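You operate a simulated robot arm through the tools that you are given. There is no shell and no other tool.

You are at the controls of a simulated robot arm. One attempt, no reset.

JOB
Brake spindle A, set the width to 130 mm and open the guide carriage up for a new cable.
Fine: brake before you open the yellow latch of the guide wheel and the join lever; leave the orange lever and spindle C.

It is judged by the outcome, as a careful person would: the job done as asked, and still so three seconds after it is handed in. It fails if anything else is knocked over, pushed out of place, dropped, spilled or broken.

ROBOT AND FRAMES
A 6-joint arm with a fingered hand, fixed in place. Base frame: the origin is on the floor under the middle of its stand, x ahead of it, y to its left, z up. Lengths are in m, angles in rad, forces in N, time in s.
With the tool pointing down near the work surface it reaches from about 0.36 to 0.82 m from the base axis. Its first joint turns from -2.897 to 2.897 rad. Payload 4 kg.
The tool frame sits at the grasp point between the pads (the TCP): z along the fingers, y along the line on which they close. The tips reach 0.026 m beyond it. The gripper opens to 0.132 m; its body begins 0.073 m behind the TCP. The gripper is a hand of 5 fingers: y runs from the thumb to the fingers, the wrist lies at [0, 0, -0.239] in the tool frame.
Orientation is that of the tool frame in the base frame, as a unit quaternion [x, y, z, w]. With the fingers straight down and closing along the base's y, the tool's x points along the base's -x, its y along +y and its z along -z.

CONTROLS
- The arm moves only by the tool apply_moves. Its argument "motion" is one flat list of numbers, 6 for each row, row after row: the shift along the base's x, y, z in m, then the turn, a rotation vector about the base's x, y, z in rad. In form: [dx, dy, dz, ax, ay, az, dx, dy, dz, ax, ay, az, ...]. A call has 1 to 20 rows; each row shifts and turns the commanded pose from where the row before left it. A row lasts 0.2 s, in which the tool goes at most 0.05 m and 0.15 rad; a call with a longer step from one row to the next is refused whole. A pose out of reach is approached as far as the arm can. The call stops where the force on the tool passes 60 N (or 10 N more than at its start, if that is more) or the arm is blocked; 0.2 s more then pass. In this call time passes only in rows, and 0.2 s behind the last. It gives the time, the measured TCP pose, the force on the tool (base axes), the opening and the grip force at its end, in the units of the frame above (readings bear some noise), with the torque about the TCP (base axes, N m) and any sound that the robot's microphone picked up.
- Cameras (640 x 400 px; columns grow to the right, rows downward): "scene" is fixed at [0.221, -0.651, 1.6934]; the picture's right is [0.67, -0.75, 0.00], its down [-0.54, -0.49, -0.68] and it looks along [0.51, 0.46, -0.73] (base axes); focal length 354 px, centre (320, 200). "wrist" rides on the gripper at [0.085, 0.002, -0.097] in the tool frame; the picture's right is [-0.02, 1.00, 0.00], its down [-0.75, -0.02, -0.66] and it looks along [-0.66, -0.01, 0.75] (tool axes); focal length 270 px, centre (320, 200). There is no depth. A picture from a camera that has moved, and an enlarged one, comes with that camera's place and axes in the base frame and with its lens.
- camera(camera): a new picture of that camera. The clock stands still meanwhile.
- move_fingers(finger1, finger2, finger3, finger4, thumb_bend): sets how far each is bent, from 0 (flat) to 1 (curled in); at 0.3 the hand is open as for a grip, at 0.7 the pads meet at the TCP. One left out holds its place. A second passes; each finger stops where it meets its share of the squeeze, and holds until it gets a number again. It is the only way to open and close the hand. It gives what a move gives, with no picture; readings hold the bend of each and the force on the fingers (four entries, about 0 where the hand has none), thumb and palm.
- enlarge(camera, box): a new picture of the part [left, top, right, bottom] of that camera's present view, enlarged. The clock stands still meanwhile.
- hand_in(): hands the job in; it is judged then, once.

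Nothing tells you positions but the pictures and the camera data. Unless the task says otherwise, let go and move clear before handing in.

The tools are called by a JSON object that holds its "method" and its "body". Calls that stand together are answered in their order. apply_moves: Moves the arm, as the interface text tells. Its arguments: {"type":"object","properties":{"motion":{"type":"array"}},"required":["motion"]} The other tools are called the same way: move_fingers (finger1, finger2, finger3, finger4, thumb_bend) moves the fingers one by one; camera (camera) takes a picture; enlarge (camera, box) takes an enlarged picture of a part of a camera's view; hand_in () hands the job in.

At the start:

```text
time: 0.0
eef_pos: [0.4618, -0.0198, 1.2796]
orientation: [0.0, 1.0, 0.0, 0.0]
ft_force: [0.1, 0.5, -0.5]
torque: [0.01, 0.02, 0.0]
grip_width: 0.1316
gripper_force: 0.0
shape: jaw
bend: [0.3, 0.3, 0.3, 0.3, 0.3]
finger forces: [0.0, 0.0, 0.0, 0.0, 0.1, 0.0]
```

scene: 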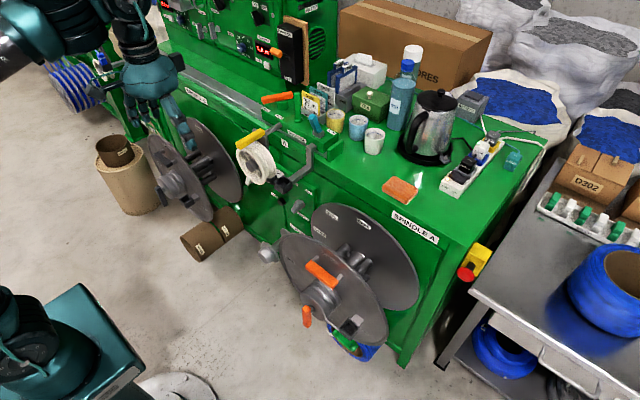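
wrist: 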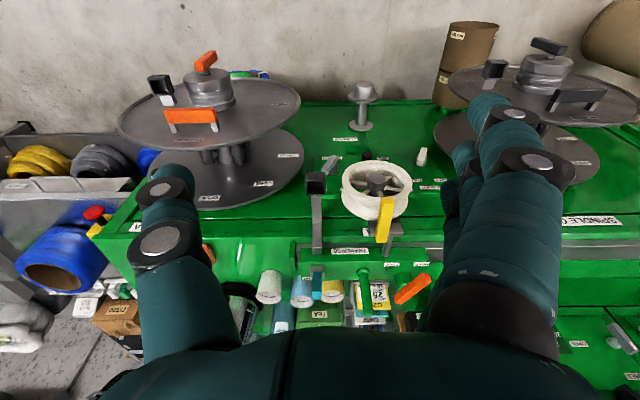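

I see a green spooling machine with a spindle A reel (right) and spindle C (left), a guide carriage with yellow latch, orange lever and labels. I will enlarge the views to read labels before moving anything.

{"method": "enlarge", "body": {"camera": "scene", "box": [220, 80, 420, 205]}}

{"method": "enlarge", "body": {"camera": "scene", "box": [240, 180, 440, 305]}}

{"method": "enlarge", "body": {"camera": "scene", "box": [250, 240, 450, 365]}}

{"method": "enlarge", "body": {"camera": "scene", "box": [150, 0, 350, 125]}}

{"method": "enlarge", "body": {"camera": "wrist", "box": [100, 30, 320, 210]}}

{"method": "enlarge", "body": {"camera": "wrist", "box": [280, 140, 460, 310]}}

```text
3.20 times, centred on (320, 142) of scene
camera zoom: at [0.221, -0.651, 1.6934], right [0.67, -0.75, 0.0], down [-0.54, -0.49, -0.68], along [0.51, 0.46, -0.73], focal length 1131 px, centre (320, 384)
```

zoom: 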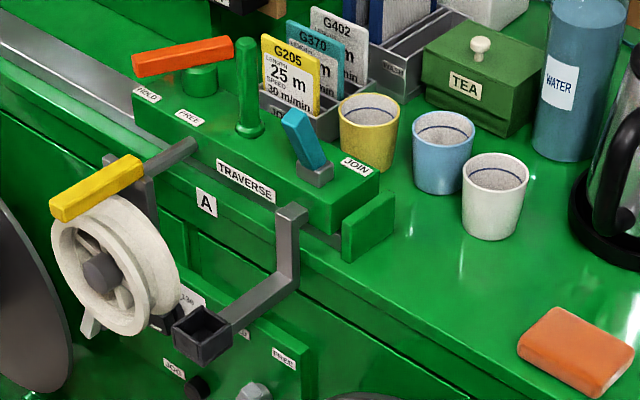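

```text
3.20 times, centred on (340, 242) of scene
camera zoom: at [0.221, -0.651, 1.6934], right [0.67, -0.75, 0.0], down [-0.54, -0.49, -0.68], along [0.51, 0.46, -0.73], focal length 1131 px, centre (256, 64)
```

zoom: 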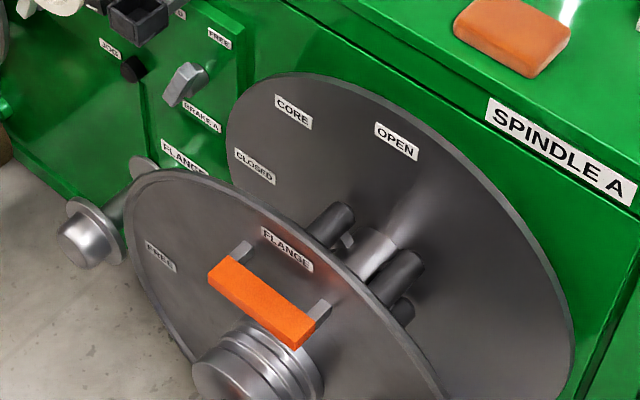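

```text
3.20 times, centred on (350, 302) of scene
camera zoom: at [0.221, -0.651, 1.6934], right [0.67, -0.75, 0.0], down [-0.54, -0.49, -0.68], along [0.51, 0.46, -0.73], focal length 1131 px, centre (224, -128)
```

zoom: 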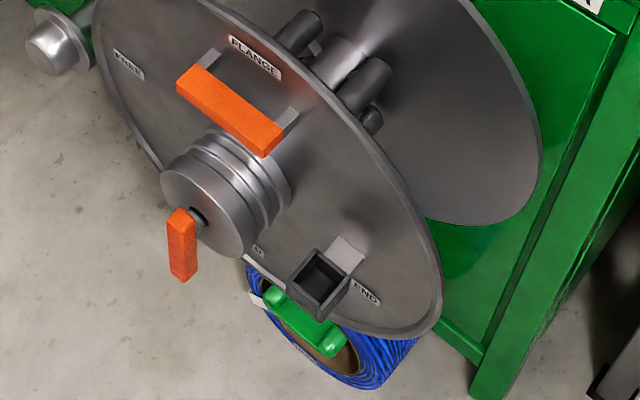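

```text
3.20 times, centred on (250, 62) of scene
camera zoom: at [0.221, -0.651, 1.6934], right [0.67, -0.75, 0.0], down [-0.54, -0.49, -0.68], along [0.51, 0.46, -0.73], focal length 1131 px, centre (544, 640)
```

zoom: 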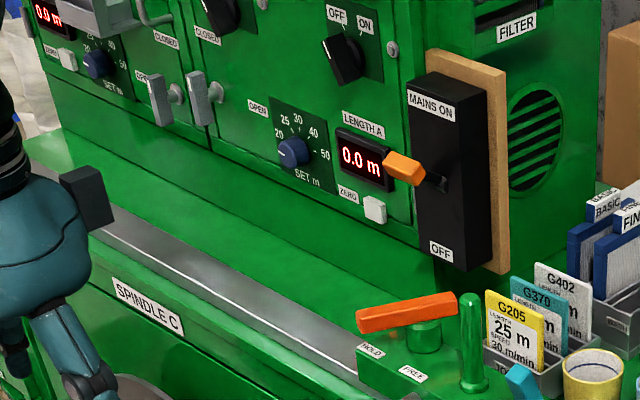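

```text
2.22 times, centred on (210, 120) of wrist
camera zoom: at [0.3783, -0.0183, 1.3755], right [0.02, 1.0, 0.0], down [0.75, -0.02, 0.66], along [0.66, -0.01, -0.75], focal length 601 px, centre (564, 378)
```

zoom: 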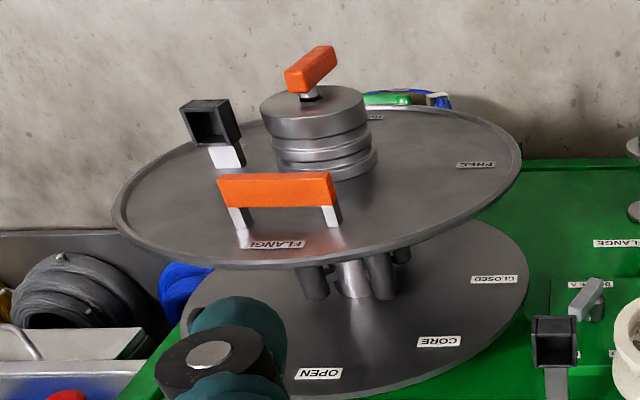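

```text
2.35 times, centred on (370, 225) of wrist
camera zoom: at [0.3783, -0.0183, 1.3755], right [0.02, 1.0, 0.0], down [0.75, -0.02, 0.66], along [0.66, -0.01, -0.75], focal length 636 px, centre (202, 141)
```

zoom: 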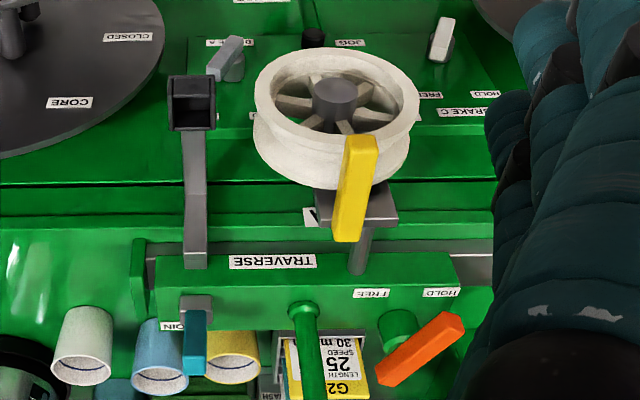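

I see the carriage labelled TRAVERSE with HOLD/FREE orange lever, the teal JOIN lever, the guide wheel with yellow latch, and a front panel with brake levers. I need closer pictures of the front panel to find the width setting.

{"method": "enlarge", "body": {"camera": "wrist", "box": [330, 70, 410, 120]}}

{"method": "enlarge", "body": {"camera": "wrist", "box": [310, 130, 450, 220]}}

{"method": "enlarge", "body": {"camera": "wrist", "box": [220, 230, 440, 350]}}

{"method": "enlarge", "body": {"camera": "scene", "box": [250, 170, 350, 270]}}

{"method": "enlarge", "body": {"camera": "scene", "box": [225, 120, 325, 200]}}

{"method": "enlarge", "body": {"camera": "scene", "box": [250, 80, 350, 150]}}

{"method": "enlarge", "body": {"camera": "scene", "box": [0, 0, 180, 120]}}

{"method": "enlarge", "body": {"camera": "scene", "box": [120, 80, 280, 260]}}

```text
8.00 times, centred on (370, 95) of wrist
camera zoom: at [0.3783, -0.0183, 1.3755], right [0.02, 1.0, 0.0], down [0.75, -0.02, 0.66], along [0.66, -0.01, -0.75], focal length 2162 px, centre (-80, 1040)
```

zoom: 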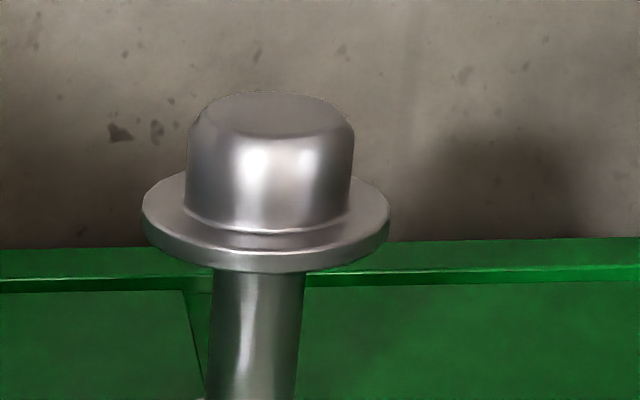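

```text
4.44 times, centred on (380, 175) of wrist
camera zoom: at [0.3783, -0.0183, 1.3755], right [0.02, 1.0, 0.0], down [0.75, -0.02, 0.66], along [0.66, -0.01, -0.75], focal length 1201 px, centre (53, 311)
```

zoom: 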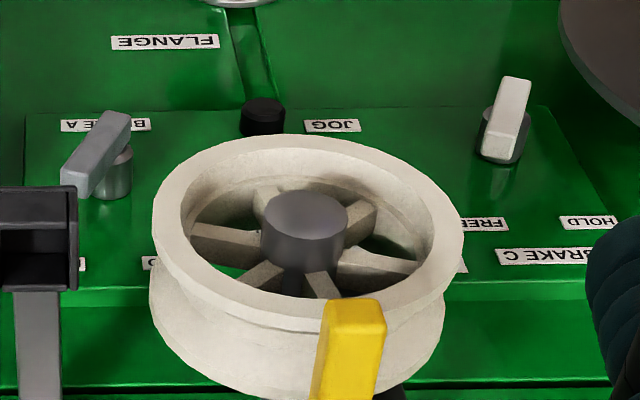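

```text
2.91 times, centred on (330, 290) of wrist
camera zoom: at [0.3783, -0.0183, 1.3755], right [0.02, 1.0, 0.0], down [0.75, -0.02, 0.66], along [0.66, -0.01, -0.75], focal length 786 px, centre (291, -62)
```

zoom: 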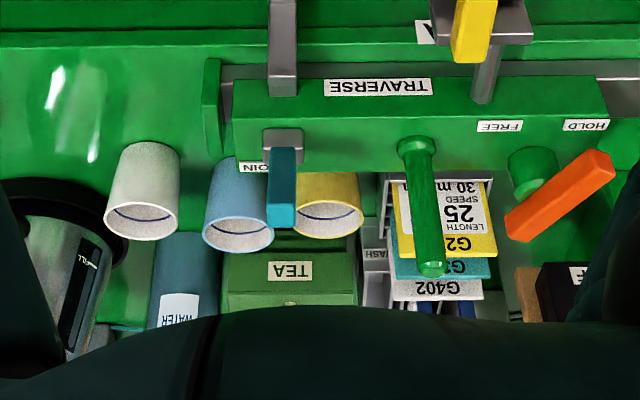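

```text
4.00 times, centred on (300, 220) of scene
camera zoom: at [0.221, -0.651, 1.6934], right [0.67, -0.75, 0.0], down [-0.54, -0.49, -0.68], along [0.51, 0.46, -0.73], focal length 1414 px, centre (400, 120)
```

zoom: 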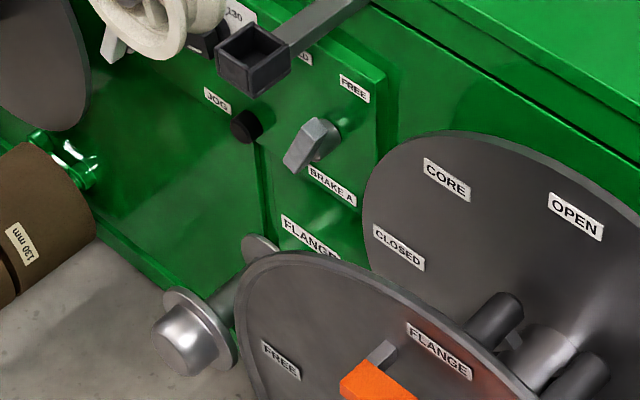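

```text
5.00 times, centred on (275, 160) of scene
camera zoom: at [0.221, -0.651, 1.6934], right [0.67, -0.75, 0.0], down [-0.54, -0.49, -0.68], along [0.51, 0.46, -0.73], focal length 1767 px, centre (545, 400)
```

zoom: 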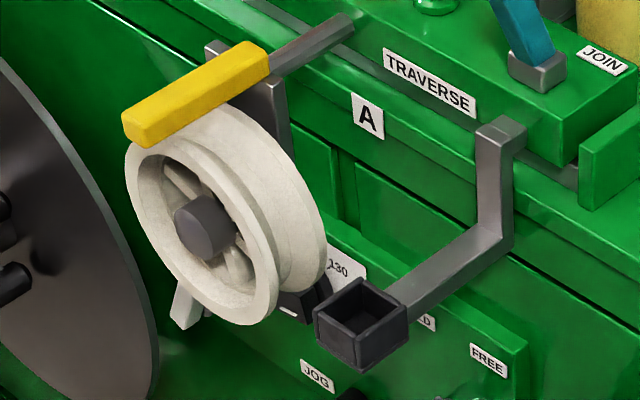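

```text
5.71 times, centred on (300, 115) of scene
camera zoom: at [0.221, -0.651, 1.6934], right [0.67, -0.75, 0.0], down [-0.54, -0.49, -0.68], along [0.51, 0.46, -0.73], focal length 2020 px, centre (434, 686)
```

zoom: 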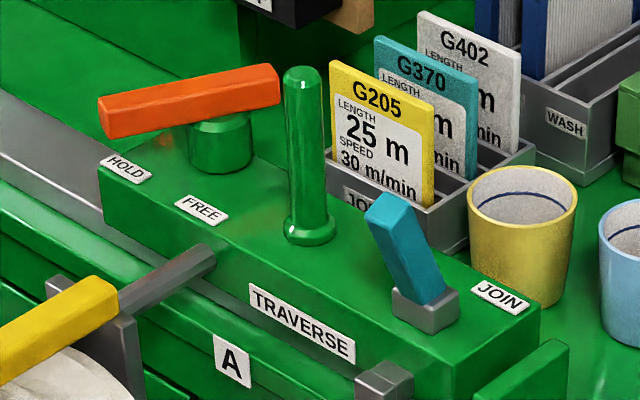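

```text
3.33 times, centred on (90, 60) of scene
camera zoom: at [0.221, -0.651, 1.6934], right [0.67, -0.75, 0.0], down [-0.54, -0.49, -0.68], along [0.51, 0.46, -0.73], focal length 1178 px, centre (1087, 667)
```

zoom: 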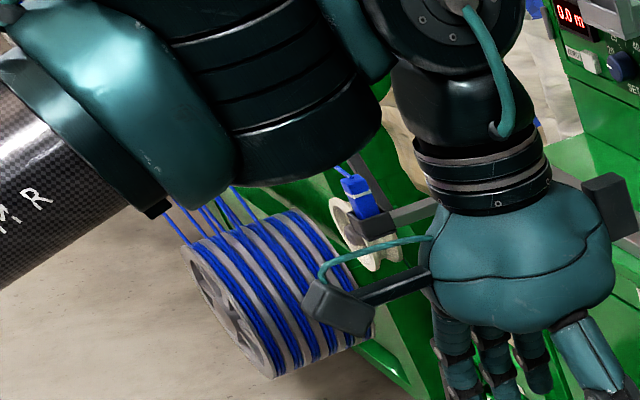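

```text
2.22 times, centred on (200, 170) of scene
camera zoom: at [0.221, -0.651, 1.6934], right [0.67, -0.75, 0.0], down [-0.54, -0.49, -0.68], along [0.51, 0.46, -0.73], focal length 786 px, centre (587, 267)
```

zoom: 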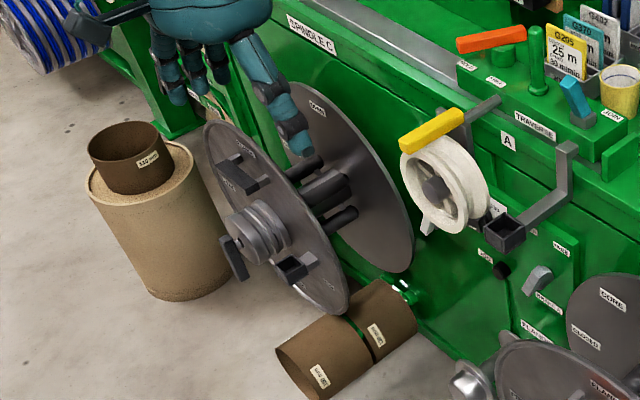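

The width dial seems hidden behind the guide wheel (a "130" mark shows on the front panel near x≈0.87, y≈0.08, z≈0.78). I will tilt the hand up and lower it, staying well back from the machine, for a front view of the panel.

{"method": "apply_moves", "body": {"motion": [-0.005, 0, -0.035, 0, -0.1, 0, -0.005, 0, -0.035, 0, -0.1, 0, -0.005, 0, -0.035, 0, -0.1, 0, -0.005, 0, -0.035, 0, -0.1, 0, -0.005, 0, -0.035, 0, -0.1, 0, -0.005, 0, -0.035, 0, -0.1, 0]}}

{"method": "camera", "body": {"camera": "wrist"}}

```text
time: 1.4
eef_pos: [0.4297, -0.0216, 1.0676]
orientation: [0.0, 0.955, 0.0, 0.296]
ft_force: [-0.4, 0.6, -0.1]
torque: [0.0, -0.02, -0.01]
grip_width: 0.1321
gripper_force: 0.0
shape: jaw
bend: [0.3, 0.3, 0.3, 0.3, 0.3]
finger forces: [0.1, 0.1, 0.0, 0.0, 0.0, 0.0]
```

```text
taken
camera wrist: at [0.3069, -0.0207, 1.0988], right [0.02, 1.0, 0.01], down [0.25, -0.02, 0.97], along [0.97, -0.01, -0.25], focal length 270 px, centre (320, 200)
```

wrist: 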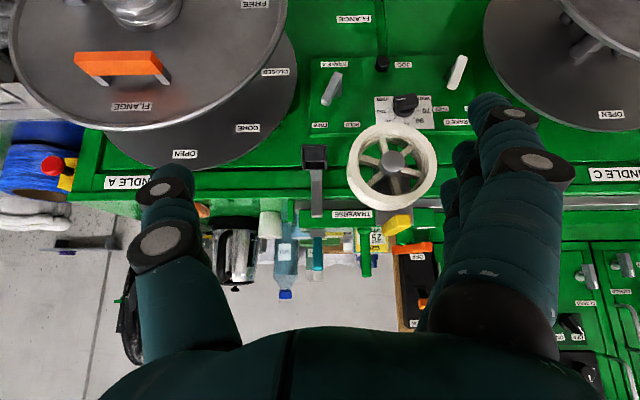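

I now see the panel from the front (picture upside down): brake levers and a dial below the guide wheel. I'll enlarge it.

{"method": "enlarge", "body": {"camera": "wrist", "box": [360, 80, 450, 135]}}

{"method": "enlarge", "body": {"camera": "wrist", "box": [290, 40, 490, 165]}}

{"method": "enlarge", "body": {"camera": "wrist", "box": [280, 120, 460, 240]}}

{"method": "enlarge", "body": {"camera": "wrist", "box": [290, 50, 370, 140]}}

```text
7.11 times, centred on (405, 108) of wrist
camera zoom: at [0.3069, -0.0207, 1.0988], right [0.02, 1.0, 0.01], down [0.25, -0.02, 0.97], along [0.97, -0.01, -0.25], focal length 1922 px, centre (-284, 858)
```

zoom: 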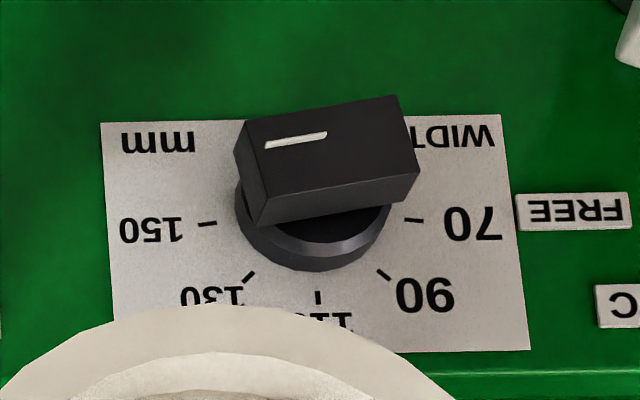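

```text
3.20 times, centred on (390, 102) of wrist
camera zoom: at [0.3069, -0.0207, 1.0988], right [0.02, 1.0, 0.01], down [0.25, -0.02, 0.97], along [0.97, -0.01, -0.25], focal length 865 px, centre (96, 512)
```

zoom: 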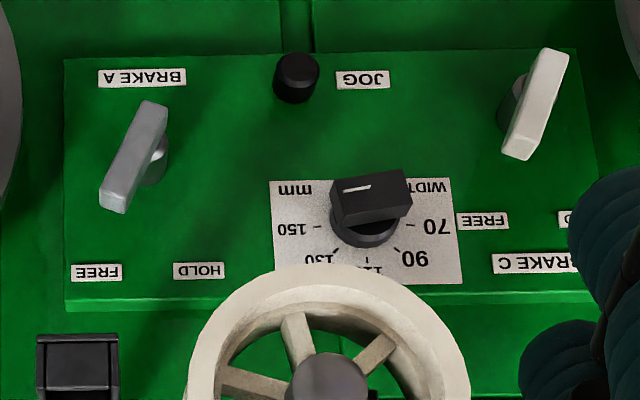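

```text
3.33 times, centred on (370, 180) of wrist
camera zoom: at [0.3069, -0.0207, 1.0988], right [0.02, 1.0, 0.01], down [0.25, -0.02, 0.97], along [0.97, -0.01, -0.25], focal length 901 px, centre (153, 267)
```

zoom: 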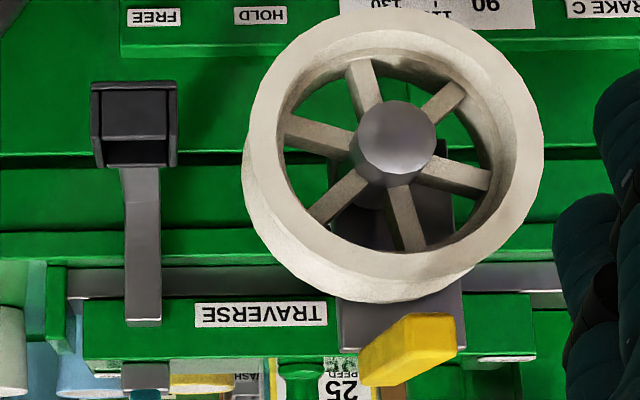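

```text
4.44 times, centred on (330, 95) of wrist
camera zoom: at [0.3069, -0.0207, 1.0988], right [0.02, 1.0, 0.01], down [0.25, -0.02, 0.97], along [0.97, -0.01, -0.25], focal length 1201 px, centre (276, 667)
```

zoom: 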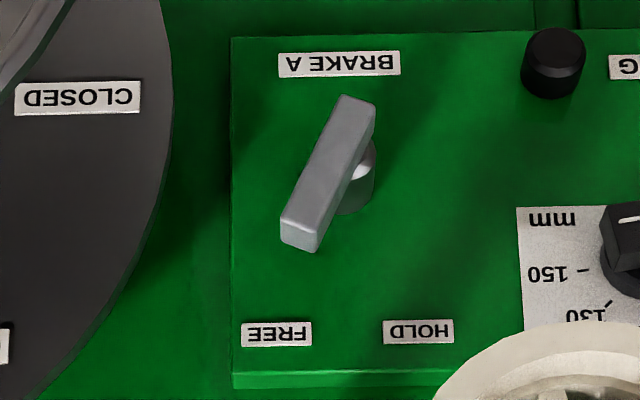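

The panel is clear now: WIDTH dial (70–150, pointer at 150) at about (0.863, 0.170, 0.742), BRAKE A lever at about (0.84, 0.015, 0.70) pointing to FREE, with HOLD to its left. I'll check the arm posture in the scene view and then lower for a closer look at these controls.

{"method": "camera", "body": {"camera": "scene"}}

{"method": "enlarge", "body": {"camera": "wrist", "box": [440, 0, 640, 200]}}

```text
taken
```

scene: 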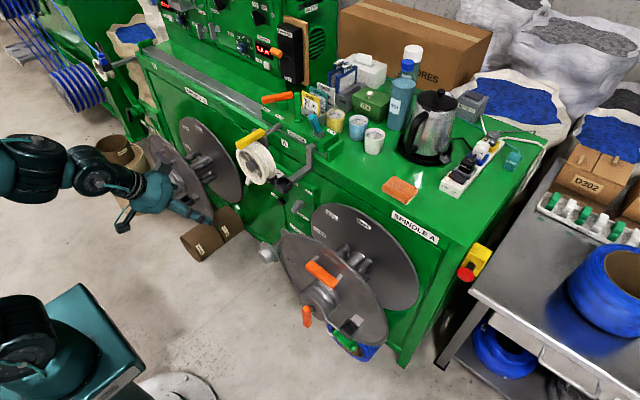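

```text
2.00 times, centred on (540, 100) of wrist
camera zoom: at [0.3069, -0.0207, 1.0988], right [0.02, 1.0, 0.01], down [0.25, -0.02, 0.97], along [0.97, -0.01, -0.25], focal length 541 px, centre (-120, 400)
```

zoom: 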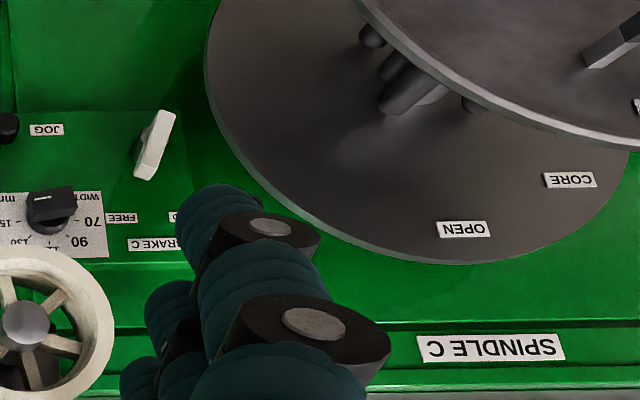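

The arm posture looks fine and clear of the spindles. Next I'll bring the hand to level, pointing at the panel, staying about 0.3 m in front of it for a closer look at brake lever and dial.

{"method": "apply_moves", "body": {"motion": [0.005, 0.01, -0.029, 0, -0.097, 0, 0.005, 0.01, -0.029, 0, -0.097, 0, 0.005, 0.01, -0.029, 0, -0.097, 0, 0.005, 0.01, -0.029, 0, -0.097, 0, 0.005, 0.01, -0.029, 0, -0.097, 0, 0.005, 0.01, -0.029, 0, -0.097, 0, 0.005, 0.01, -0.029, 0, -0.097, 0, 0.005, 0.01, -0.029, 0, -0.097, 0, 0.005, 0.01, -0.029, 0, -0.097, 0, 0.005, 0.01, -0.029, 0, -0.0978, 0]}}

{"method": "camera", "body": {"camera": "wrist"}}

{"method": "camera", "body": {"camera": "scene"}}

```text
time: 3.6
eef_pos: [0.5889, 0.0554, 0.9273]
orientation: [-0.001, 0.791, 0.001, 0.612]
ft_force: [0.4, -0.6, 0.2]
torque: [-0.03, 0.01, 0.0]
grip_width: 0.1321
gripper_force: 0.0
shape: jaw
bend: [0.3, 0.3, 0.3, 0.3, 0.3]
finger forces: [0.1, 0.0, 0.0, 0.0, 0.0, 0.0]
out of reach, approached as far as the arm can: row 2, 3, 4, 5, 6, 7, 8, 9, 10
```

```text
taken
camera wrist: at [0.4753, 0.0573, 0.868], right [0.0, 1.0, 0.02], down [-0.45, -0.02, 0.89], along [0.89, -0.01, 0.45], focal length 270 px, centre (320, 200)
```

wrist: 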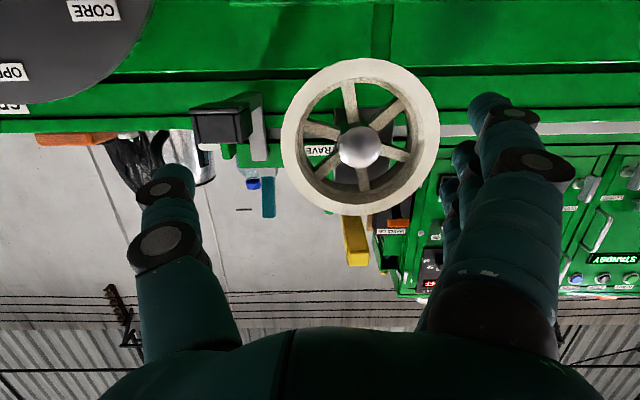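

```text
taken
```

scene: 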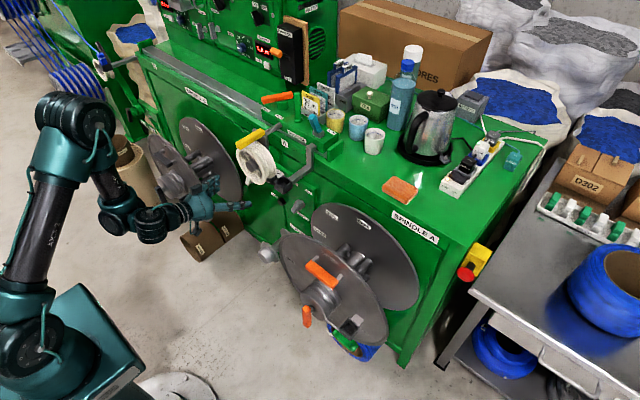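

The hand couldn't get level this close to the base, so the pose is only approximate (0.589, 0.055, 0.927). I'll test with a small step where the commanded pose stands now.

{"method": "apply_moves", "body": {"motion": [0.02, 0, 0, 0, 0, 0]}}

```text
time: 4.0
eef_pos: [0.6125, 0.0557, 0.927]
orientation: [0.0, 0.79, 0.0, 0.613]
ft_force: [-0.1, 0.3, -1.0]
torque: [0.01, 0.01, -0.02]
grip_width: 0.1319
gripper_force: 0.0
shape: jaw
bend: [0.3, 0.3, 0.3, 0.3, 0.3]
finger forces: [0.0, 0.1, 0.0, 0.1, 0.0, 0.0]
```

Commands start from the reached pose. I'll now go down in front of the panel while levelling the hand.

{"method": "apply_moves", "body": {"motion": [0.0, 0.008, -0.04, 0, -0.06, 0, 0.0, 0.008, -0.04, 0, -0.06, 0, 0.0, 0.008, -0.04, 0, -0.06, 0, 0.0, 0.008, -0.04, 0, -0.06, 0]}}

{"method": "camera", "body": {"camera": "wrist"}}

{"method": "camera", "body": {"camera": "scene"}}

```text
time: 5.0
eef_pos: [0.7413, 0.1084, 0.8218]
orientation: [0.001, 0.714, -0.001, 0.7]
ft_force: [-0.1, 0.3, 0.3]
torque: [-0.01, -0.01, 0.0]
grip_width: 0.1321
gripper_force: 0.0
shape: jaw
bend: [0.3, 0.3, 0.3, 0.3, 0.3]
finger forces: [0.0, 0.1, 0.1, 0.1, 0.1, 0.1]
out of reach, approached as far as the arm can: row 1, 2, 3, 4
```

```text
taken
camera wrist: at [0.6435, 0.1098, 0.7386], right [0.0, 1.0, 0.02], down [-0.64, -0.02, 0.76], along [0.77, -0.01, 0.64], focal length 270 px, centre (320, 200)
```

wrist: 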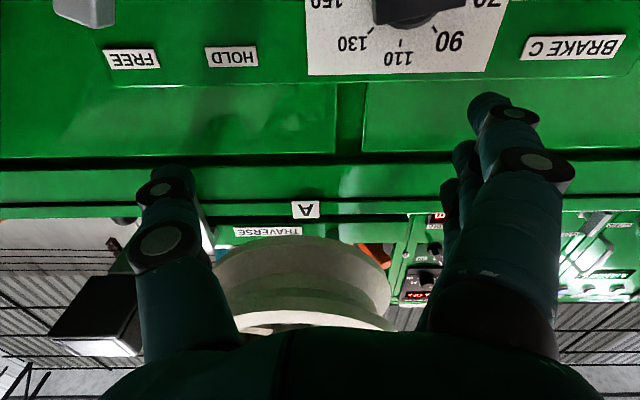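

```text
taken
```

scene: 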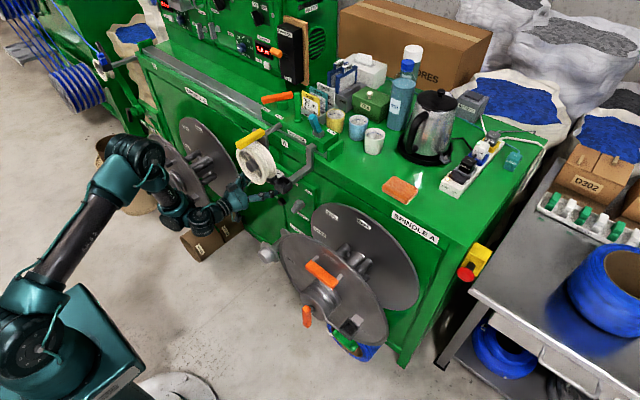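

The hand is now level under the guide wheel at (0.741, 0.108, 0.822), touching nothing. I'll lower gently for a view of the brake and dial.

{"method": "apply_moves", "body": {"motion": [0.0, 0.0, -0.02, 0, 0, 0, 0.0, 0.0, -0.02, 0, 0, 0]}}

{"method": "camera", "body": {"camera": "wrist"}}

```text
time: 5.6
eef_pos: [0.7495, 0.1103, 0.7833]
orientation: [-0.001, 0.713, 0.001, 0.701]
ft_force: [0.5, 0.0, -0.2]
torque: [-0.01, 0.0, 0.04]
grip_width: 0.1319
gripper_force: 0.0
shape: jaw
bend: [0.3, 0.3, 0.3, 0.3, 0.3]
finger forces: [0.1, 0.0, 0.1, 0.0, 0.1, 0.0]
out of reach, approached as far as the arm can: row 1
```

```text
taken
camera wrist: at [0.6524, 0.1126, 0.7005], right [0.0, 1.0, 0.02], down [-0.65, -0.02, 0.76], along [0.76, -0.01, 0.65], focal length 270 px, centre (320, 200)
```

wrist: 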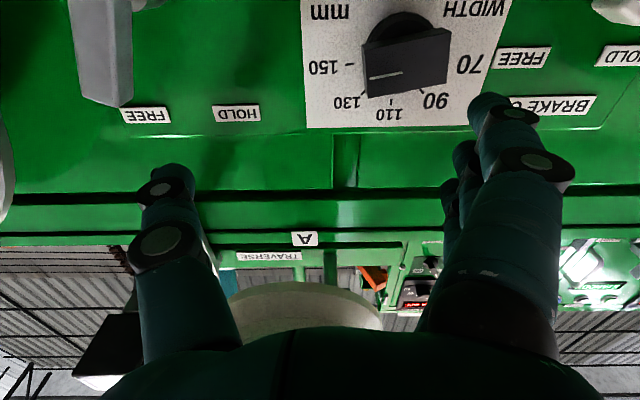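

Good, both controls show now. I'll enlarge to measure them.

{"method": "enlarge", "body": {"camera": "wrist", "box": [290, 0, 530, 150]}}

{"method": "enlarge", "body": {"camera": "wrist", "box": [40, 0, 280, 150]}}

{"method": "enlarge", "body": {"camera": "scene", "box": [150, 120, 350, 245]}}

```text
2.67 times, centred on (410, 75) of wrist
camera zoom: at [0.6524, 0.1126, 0.7005], right [0.0, 1.0, 0.02], down [-0.65, -0.02, 0.76], along [0.76, -0.01, 0.65], focal length 721 px, centre (80, 533)
```

zoom: 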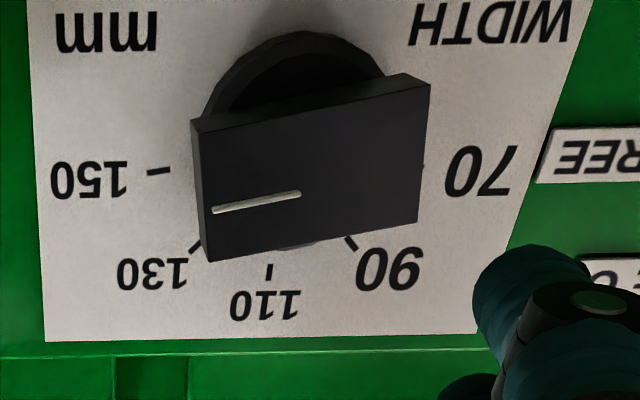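

```text
2.67 times, centred on (160, 75) of wrist
camera zoom: at [0.6524, 0.1126, 0.7005], right [0.0, 1.0, 0.02], down [-0.65, -0.02, 0.76], along [0.76, -0.01, 0.65], focal length 721 px, centre (747, 533)
```

zoom: 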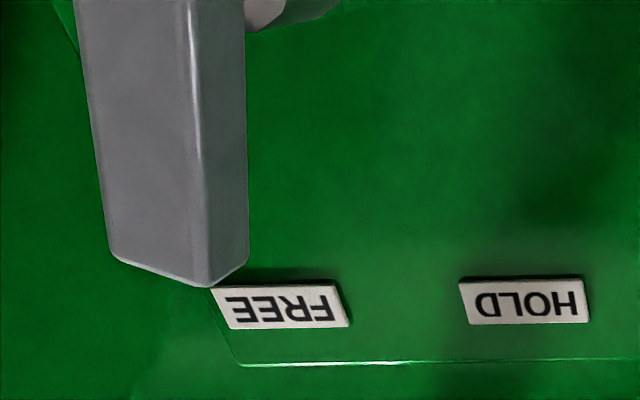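

```text
3.20 times, centred on (250, 182) of scene
camera zoom: at [0.221, -0.651, 1.6934], right [0.67, -0.75, 0.0], down [-0.54, -0.49, -0.68], along [0.51, 0.46, -0.73], focal length 1131 px, centre (544, 256)
```

zoom: 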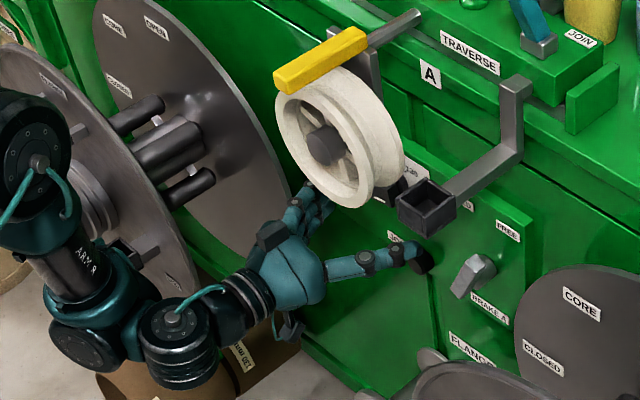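

The brake bar spans about (0.81–0.83, y 0.017→−0.011, z 0.68→0.757), pivot near (y 0.008, z 0.705), and HOLD lies about 40° to the left. I'll partly close the hand and move in front of the bar, rolled to match its tilt.

{"method": "move_fingers", "body": {"finger1": 0.42, "finger2": 0.42, "finger3": 0.42, "finger4": 0.42, "thumb_bend": 0.42}}

{"method": "apply_moves", "body": {"motion": [0.0, -0.022, -0.008, 0.07, 0, 0, 0.0, -0.022, -0.008, 0.07, 0, 0, 0.0, -0.022, -0.008, 0.07, 0, 0, 0.0, -0.022, -0.008, 0.07, 0, 0, 0.0, -0.022, -0.008, 0.07, 0, 0]}}

{"method": "camera", "body": {"camera": "wrist"}}

{"method": "enlarge", "body": {"camera": "scene", "box": [170, 130, 370, 255]}}

```text
time: 6.6
eef_pos: [0.7501, 0.1113, 0.783]
orientation: [0.0, 0.713, 0.0, 0.701]
ft_force: [0.3, -0.3, -0.7]
torque: [-0.01, 0.02, -0.02]
grip_width: 0.1017
gripper_force: 0.1
shape: fingers
bend: [0.42, 0.42, 0.42, 0.42, 0.42]
finger forces: [0.0, 0.0, 0.0, 0.1, 0.0, 0.0]
```

```text
time: 7.8
eef_pos: [0.7607, 0.0018, 0.7441]
orientation: [0.123, 0.702, 0.124, 0.691]
ft_force: [-0.4, -0.3, -0.3]
torque: [0.01, -0.03, 0.0]
grip_width: 0.1015
gripper_force: 0.1
shape: fingers
bend: [0.42, 0.42, 0.42, 0.42, 0.42]
finger forces: [0.1, 0.1, 0.0, 0.1, 0.1, 0.1]
out of reach, approached as far as the arm can: row 1, 2, 3
```

```text
taken
camera wrist: at [0.6636, 0.0321, 0.6671], right [0.0, 0.93, 0.36], down [-0.65, -0.28, 0.71], along [0.76, -0.23, 0.6], focal length 270 px, centre (320, 200)
```

wrist: 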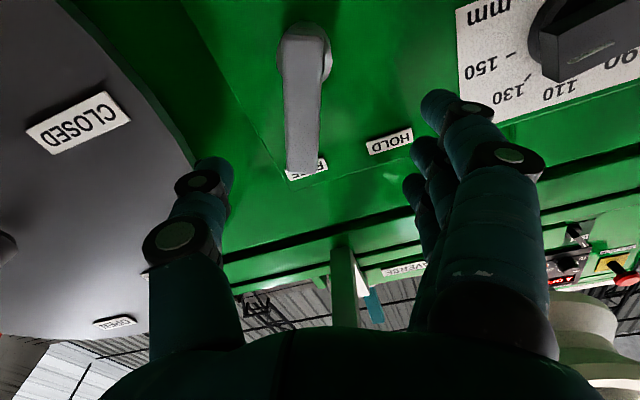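

```text
3.20 times, centred on (270, 192) of scene
camera zoom: at [0.221, -0.651, 1.6934], right [0.67, -0.75, 0.0], down [-0.54, -0.49, -0.68], along [0.51, 0.46, -0.73], focal length 1131 px, centre (480, 224)
```

zoom: 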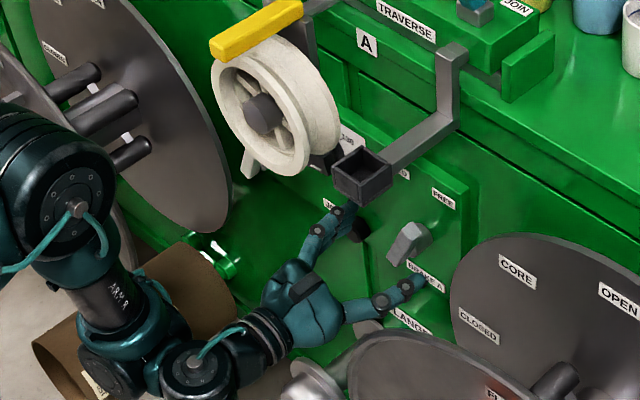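

The bar sits neatly between thumb and fingers; pivot near (y 0.013, z 0.697), tilted about 25°. I'll narrow the hand, centre on the bar and go forward around it.

{"method": "move_fingers", "body": {"finger1": 0.5, "finger2": 0.5, "finger3": 0.5, "finger4": 0.5, "thumb_bend": 0.5}}

{"method": "apply_moves", "body": {"motion": [0.01, -0.008, -0.004, 0.06, 0, 0, 0.012, 0, 0, 0, 0, 0, 0.012, 0, 0, 0, 0, 0]}}

{"method": "camera", "body": {"camera": "wrist"}}

```text
time: 8.8
eef_pos: [0.7605, 0.0015, 0.7458]
orientation: [0.123, 0.702, 0.123, 0.691]
ft_force: [0.0, 0.5, -0.1]
torque: [0.01, -0.01, 0.01]
grip_width: 0.0759
gripper_force: 0.1
shape: fingers
bend: [0.5, 0.5, 0.5, 0.5, 0.5]
finger forces: [0.1, 0.0, 0.0, 0.1, 0.1, 0.1]
```

```text
time: 9.6
eef_pos: [0.7878, -0.0126, 0.7201]
orientation: [0.147, 0.706, 0.131, 0.68]
ft_force: [-0.1, 3.8, 0.1]
torque: [0.0, -0.03, -0.29]
grip_width: 0.075
gripper_force: 0.0
shape: fingers
bend: [0.5, 0.5, 0.5, 0.5, 0.5]
finger forces: [0.0, 0.0, 0.0, 0.1, 0.1, 0.0]
out of reach, approached as far as the arm can: row 3
```

```text
taken
camera wrist: at [0.6886, 0.023, 0.6467], right [0.03, 0.92, 0.4], down [-0.63, -0.29, 0.72], along [0.77, -0.28, 0.57], focal length 270 px, centre (320, 200)
```

wrist: 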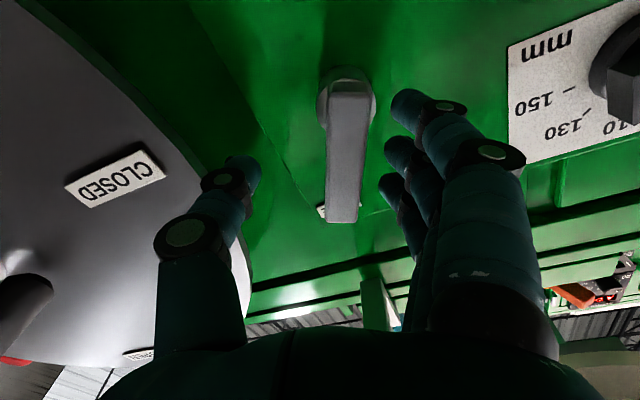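

There is a light sideways touch (3.8 N toward +y) about 0.07 m behind the grasp point. I'll check what is touching before going on.

{"method": "enlarge", "body": {"camera": "scene", "box": [220, 160, 380, 260]}}

{"method": "enlarge", "body": {"camera": "scene", "box": [80, 80, 360, 300]}}

```text
4.00 times, centred on (300, 210) of scene
camera zoom: at [0.221, -0.651, 1.6934], right [0.67, -0.75, 0.0], down [-0.54, -0.49, -0.68], along [0.51, 0.46, -0.73], focal length 1414 px, centre (400, 160)
```

zoom: 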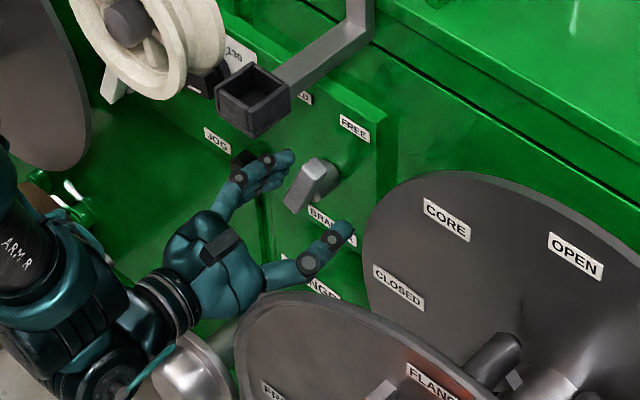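

```text
1.82 times, centred on (220, 190) of scene
camera zoom: at [0.221, -0.651, 1.6934], right [0.67, -0.75, 0.0], down [-0.54, -0.49, -0.68], along [0.51, 0.46, -0.73], focal length 643 px, centre (502, 218)
```

zoom: 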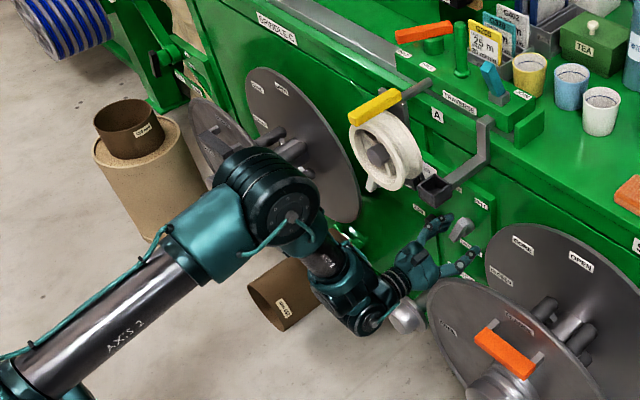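

The thumb's base looks to be brushing the front flange of spindle A. I'll back off and turn the hand so it comes in from the left, keeping its body away from the flange.

{"method": "apply_moves", "body": {"motion": [-0.01, 0.012, 0.01, 0, 0, 0, -0.012, 0.02, 0.01, 0, 0, 0, 0.0, 0.02, 0.0, 0, 0, 0]}}

{"method": "enlarge", "body": {"camera": "scene", "box": [220, 160, 460, 360]}}

```text
time: 10.4
eef_pos: [0.7725, 0.0445, 0.7605]
orientation: [0.144, 0.698, 0.145, 0.686]
ft_force: [-14.1, 1.8, -4.2]
torque: [0.25, 0.4, -0.65]
grip_width: 0.0789
gripper_force: 6.9
shape: fingers
bend: [0.5, 0.5, 0.5, 0.5, 0.49]
finger forces: [0.0, 0.0, 0.0, 0.1, 14.0, 0.1]
out of reach, approached as far as the arm can: row 2
```

```text
2.00 times, centred on (340, 260) of scene
camera zoom: at [0.221, -0.651, 1.6934], right [0.67, -0.75, 0.0], down [-0.54, -0.49, -0.68], along [0.51, 0.46, -0.73], focal length 707 px, centre (280, 80)
```

zoom: 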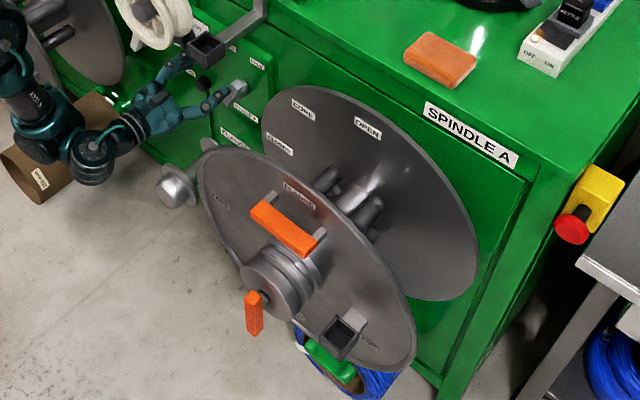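

The thumb is now resting against the brake bar (14 N). I'll pull straight back to release it.

{"method": "apply_moves", "body": {"motion": [-0.015, -0.01, 0.01, 0, 0, 0, -0.01, 0.0, 0.015, 0, 0, 0]}}

{"method": "camera", "body": {"camera": "wrist"}}

```text
time: 11.0
eef_pos: [0.7555, 0.0352, 0.7883]
orientation: [0.143, 0.698, 0.145, 0.686]
ft_force: [0.3, -0.8, 0.1]
torque: [0.03, -0.04, 0.01]
grip_width: 0.0758
gripper_force: 0.1
shape: fingers
bend: [0.5, 0.5, 0.5, 0.5, 0.5]
finger forces: [0.0, 0.0, 0.0, 0.1, 0.1, 0.1]
out of reach, approached as far as the arm can: row 2
```

```text
taken
camera wrist: at [0.6576, 0.0693, 0.7138], right [0.0, 0.91, 0.42], down [-0.65, -0.32, 0.69], along [0.76, -0.27, 0.59], focal length 270 px, centre (320, 200)
```

wrist: 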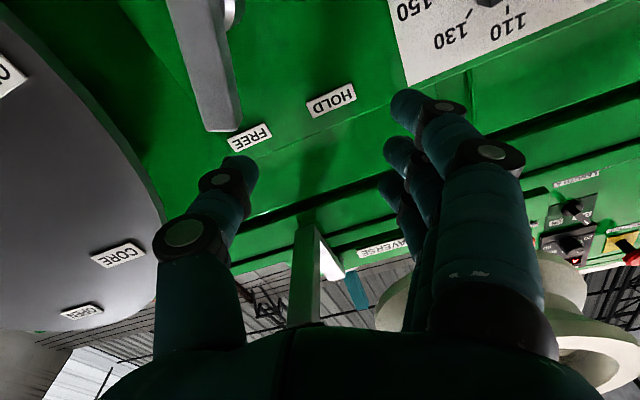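

Contact is released and the brake bar still stands at FREE. I'll open slightly, take out most of the roll and yaw a little so that the thumb's base stays away from the flange.

{"method": "move_fingers", "body": {"finger1": 0.42, "finger2": 0.42, "finger3": 0.42, "finger4": 0.42, "thumb_bend": 0.42}}

{"method": "apply_moves", "body": {"motion": [0, -0.005, -0.008, -0.14, 0, 0, 0.005, -0.005, -0.008, -0.14, 0, 0, 0.005, -0.005, -0.008, 0, 0, -0.15, 0.0, 0, -0.008, 0, 0, -0.1]}}

{"method": "camera", "body": {"camera": "wrist"}}

```text
time: 12.0
eef_pos: [0.7559, 0.035, 0.7896]
orientation: [0.143, 0.698, 0.145, 0.686]
ft_force: [-0.1, 0.0, 0.6]
torque: [0.01, -0.02, -0.04]
grip_width: 0.0997
gripper_force: 0.2
shape: fingers
bend: [0.42, 0.42, 0.42, 0.42, 0.42]
finger forces: [0.0, 0.0, 0.1, 0.1, 0.0, 0.0]
```

```text
time: 13.0
eef_pos: [0.7672, 0.0204, 0.7572]
orientation: [0.134, 0.698, -0.043, 0.702]
ft_force: [-0.1, 0.6, -0.4]
torque: [-0.01, 0.04, 0.01]
grip_width: 0.1
gripper_force: 0.0
shape: fingers
bend: [0.42, 0.42, 0.42, 0.42, 0.42]
finger forces: [0.0, 0.0, 0.1, 0.1, 0.1, 0.0]
```

```text
taken
camera wrist: at [0.6756, 0.0567, 0.6737], right [0.25, 0.96, 0.15], down [-0.66, 0.05, 0.75], along [0.71, -0.28, 0.64], focal length 270 px, centre (320, 200)
```

wrist: 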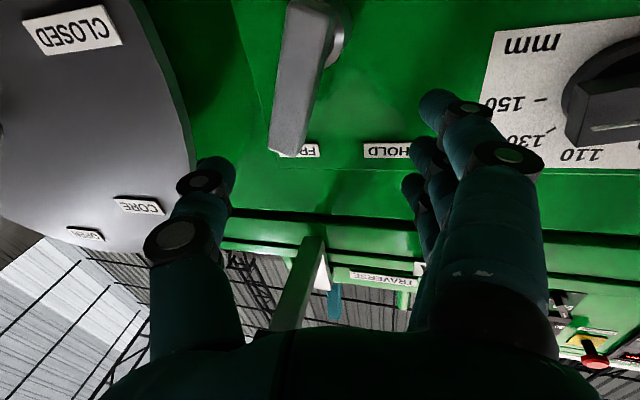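

The bar is between thumb and fingers with room on both sides and everything reachable. Moving forward around the bar.

{"method": "apply_moves", "body": {"motion": [0.014, -0.003, -0.003, 0, 0, 0, 0.014, -0.003, -0.003, 0, 0, 0, 0.01, 0, 0, 0, 0, 0]}}

{"method": "camera", "body": {"camera": "wrist"}}

```text
time: 13.8
eef_pos: [0.8055, 0.0158, 0.7508]
orientation: [0.134, 0.699, -0.042, 0.702]
ft_force: [0.5, 0.1, -0.2]
torque: [-0.01, -0.02, -0.01]
grip_width: 0.1
gripper_force: 0.0
shape: fingers
bend: [0.42, 0.42, 0.42, 0.42, 0.42]
finger forces: [0.0, 0.0, 0.0, 0.0, 0.1, 0.0]
```

```text
taken
camera wrist: at [0.7142, 0.0521, 0.668], right [0.25, 0.96, 0.15], down [-0.66, 0.05, 0.75], along [0.71, -0.28, 0.64], focal length 270 px, centre (320, 200)
```

wrist: 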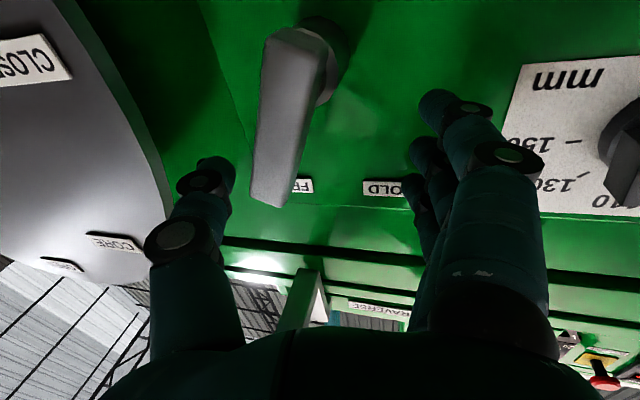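

Thumb is on the right side of the bar's upper end. I'll push left (+y) in small steps.

{"method": "apply_moves", "body": {"motion": [0, 0.008, 0, 0, 0, 0, 0, 0.008, 0, 0, 0, 0, 0, 0.008, 0, 0, 0, 0, 0, 0.008, 0, 0, 0, 0]}}

{"method": "camera", "body": {"camera": "wrist"}}

```text
time: 14.8
eef_pos: [0.8024, 0.0469, 0.751]
orientation: [0.134, 0.699, -0.042, 0.702]
ft_force: [-0.6, -0.9, -0.4]
torque: [-0.02, -0.01, -0.07]
grip_width: 0.1024
gripper_force: 0.9
shape: fingers
bend: [0.42, 0.42, 0.42, 0.42, 0.41]
finger forces: [0.1, 0.1, 0.0, 0.0, 1.1, 0.1]
```

```text
taken
camera wrist: at [0.7126, 0.0831, 0.6672], right [0.24, 0.96, 0.15], down [-0.66, 0.05, 0.75], along [0.71, -0.28, 0.64], focal length 270 px, centre (320, 200)
```

wrist: 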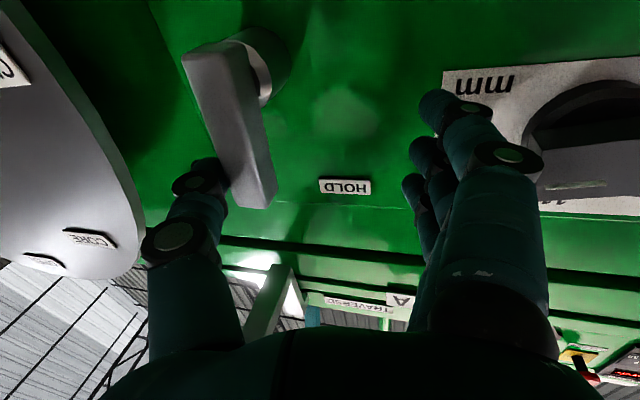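

The bar is turning toward HOLD with little force. I'll continue the push with a slight upward follow.

{"method": "apply_moves", "body": {"motion": [0, 0.006, 0, 0, 0, 0, 0, 0.006, 0, 0, 0, 0, 0, 0.006, 0, 0, 0, 0]}}

{"method": "camera", "body": {"camera": "wrist"}}

```text
time: 15.6
eef_pos: [0.8026, 0.0642, 0.7504]
orientation: [0.135, 0.698, -0.041, 0.702]
ft_force: [0.4, 0.7, 0.9]
torque: [-0.01, 0.02, 0.01]
grip_width: 0.1009
gripper_force: 0.0
shape: fingers
bend: [0.42, 0.42, 0.42, 0.42, 0.42]
finger forces: [0.1, 0.0, 0.0, 0.0, 0.0, 0.0]
```

```text
taken
camera wrist: at [0.7129, 0.1013, 0.6679], right [0.24, 0.96, 0.15], down [-0.66, 0.05, 0.75], along [0.71, -0.28, 0.64], focal length 270 px, centre (320, 200)
```

wrist: 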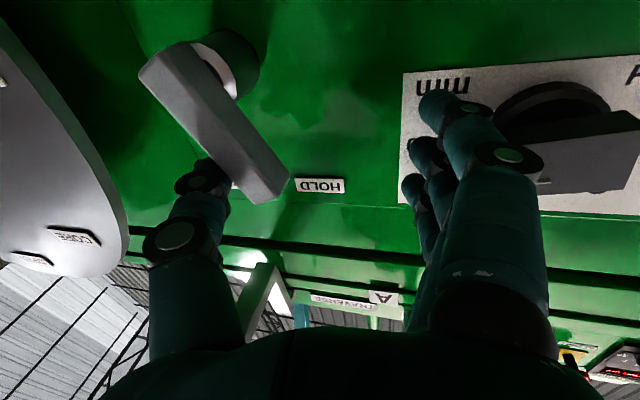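

The bar seems to have snapped over to HOLD, with no load on the thumb now. I'll check closely.

{"method": "enlarge", "body": {"camera": "wrist", "box": [100, 0, 420, 220]}}

{"method": "enlarge", "body": {"camera": "scene", "box": [240, 170, 340, 235]}}

```text
1.82 times, centred on (260, 110) of wrist
camera zoom: at [0.7129, 0.1013, 0.6679], right [0.24, 0.96, 0.15], down [-0.66, 0.05, 0.75], along [0.71, -0.28, 0.64], focal length 491 px, centre (429, 364)
```

zoom: 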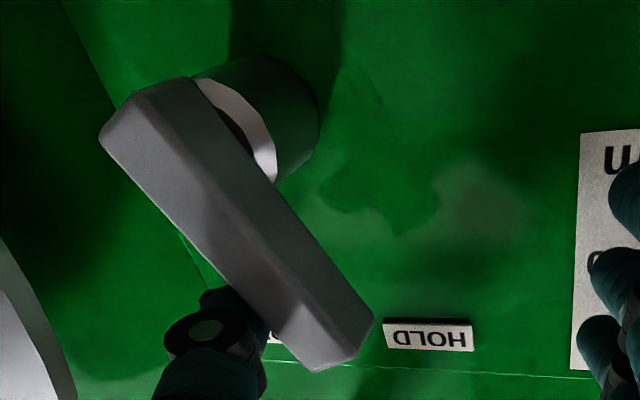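

```text
6.15 times, centred on (290, 202) of scene
camera zoom: at [0.221, -0.651, 1.6934], right [0.67, -0.75, 0.0], down [-0.54, -0.49, -0.68], along [0.51, 0.46, -0.73], focal length 2175 px, centre (505, 185)
```

zoom: 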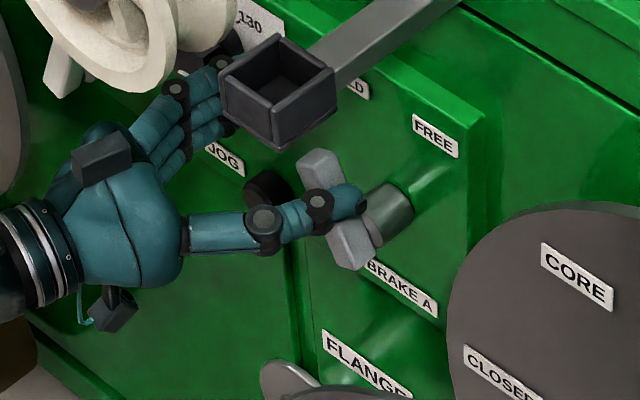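

The bar points to HOLD. I'll ease the thumb away, back out, and check it stays.

{"method": "apply_moves", "body": {"motion": [0, -0.008, 0, 0, 0, 0, -0.015, 0, 0.003, 0, 0, 0, -0.018, 0, 0.008, 0, 0, 0]}}

{"method": "camera", "body": {"camera": "wrist"}}

```text
time: 16.4
eef_pos: [0.7712, 0.0559, 0.7627]
orientation: [0.133, 0.699, -0.042, 0.702]
ft_force: [0.3, -0.2, -0.6]
torque: [-0.01, 0.03, 0.0]
grip_width: 0.101
gripper_force: 0.1
shape: fingers
bend: [0.42, 0.42, 0.42, 0.42, 0.42]
finger forces: [0.1, 0.0, 0.0, 0.0, 0.1, 0.1]
```

```text
taken
camera wrist: at [0.6795, 0.0927, 0.6803], right [0.25, 0.96, 0.15], down [-0.66, 0.05, 0.75], along [0.71, -0.28, 0.64], focal length 270 px, centre (320, 200)
```

wrist: 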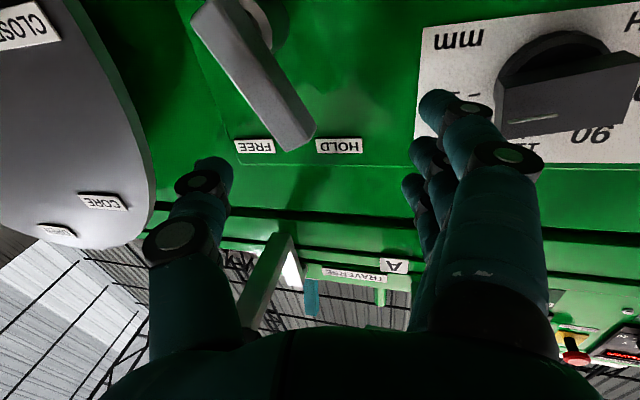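

Brake A reads HOLD. Now the dial: I'll enlarge it to understand the knob shape.

{"method": "enlarge", "body": {"camera": "wrist", "box": [410, 0, 640, 150]}}

{"method": "enlarge", "body": {"camera": "wrist", "box": [170, 0, 380, 170]}}

```text
2.67 times, centred on (525, 75) of wrist
camera zoom: at [0.6795, 0.0927, 0.6803], right [0.25, 0.96, 0.15], down [-0.66, 0.05, 0.75], along [0.71, -0.28, 0.64], focal length 721 px, centre (-227, 533)
```

zoom: 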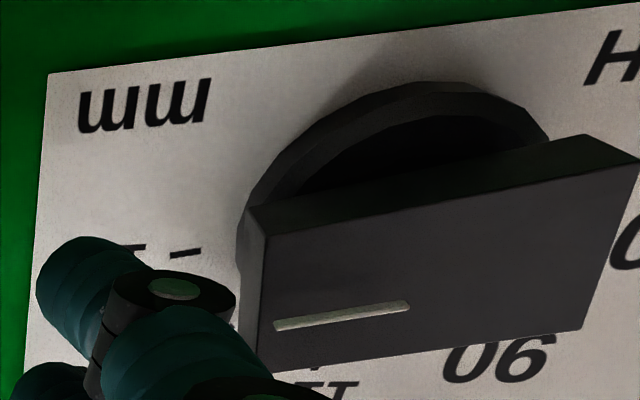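

```text
2.35 times, centred on (275, 85) of wrist
camera zoom: at [0.6795, 0.0927, 0.6803], right [0.25, 0.96, 0.15], down [-0.66, 0.05, 0.75], along [0.71, -0.28, 0.64], focal length 636 px, centre (426, 471)
```

zoom: 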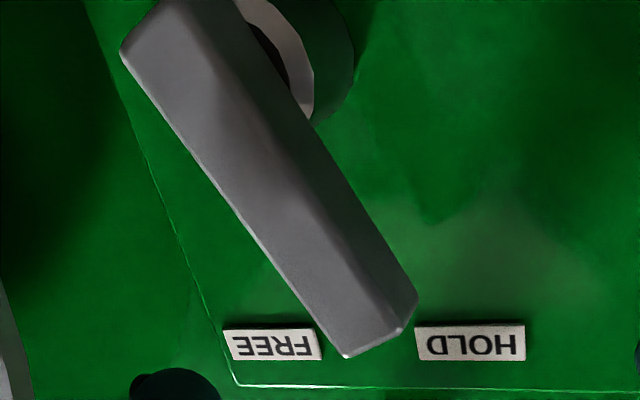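

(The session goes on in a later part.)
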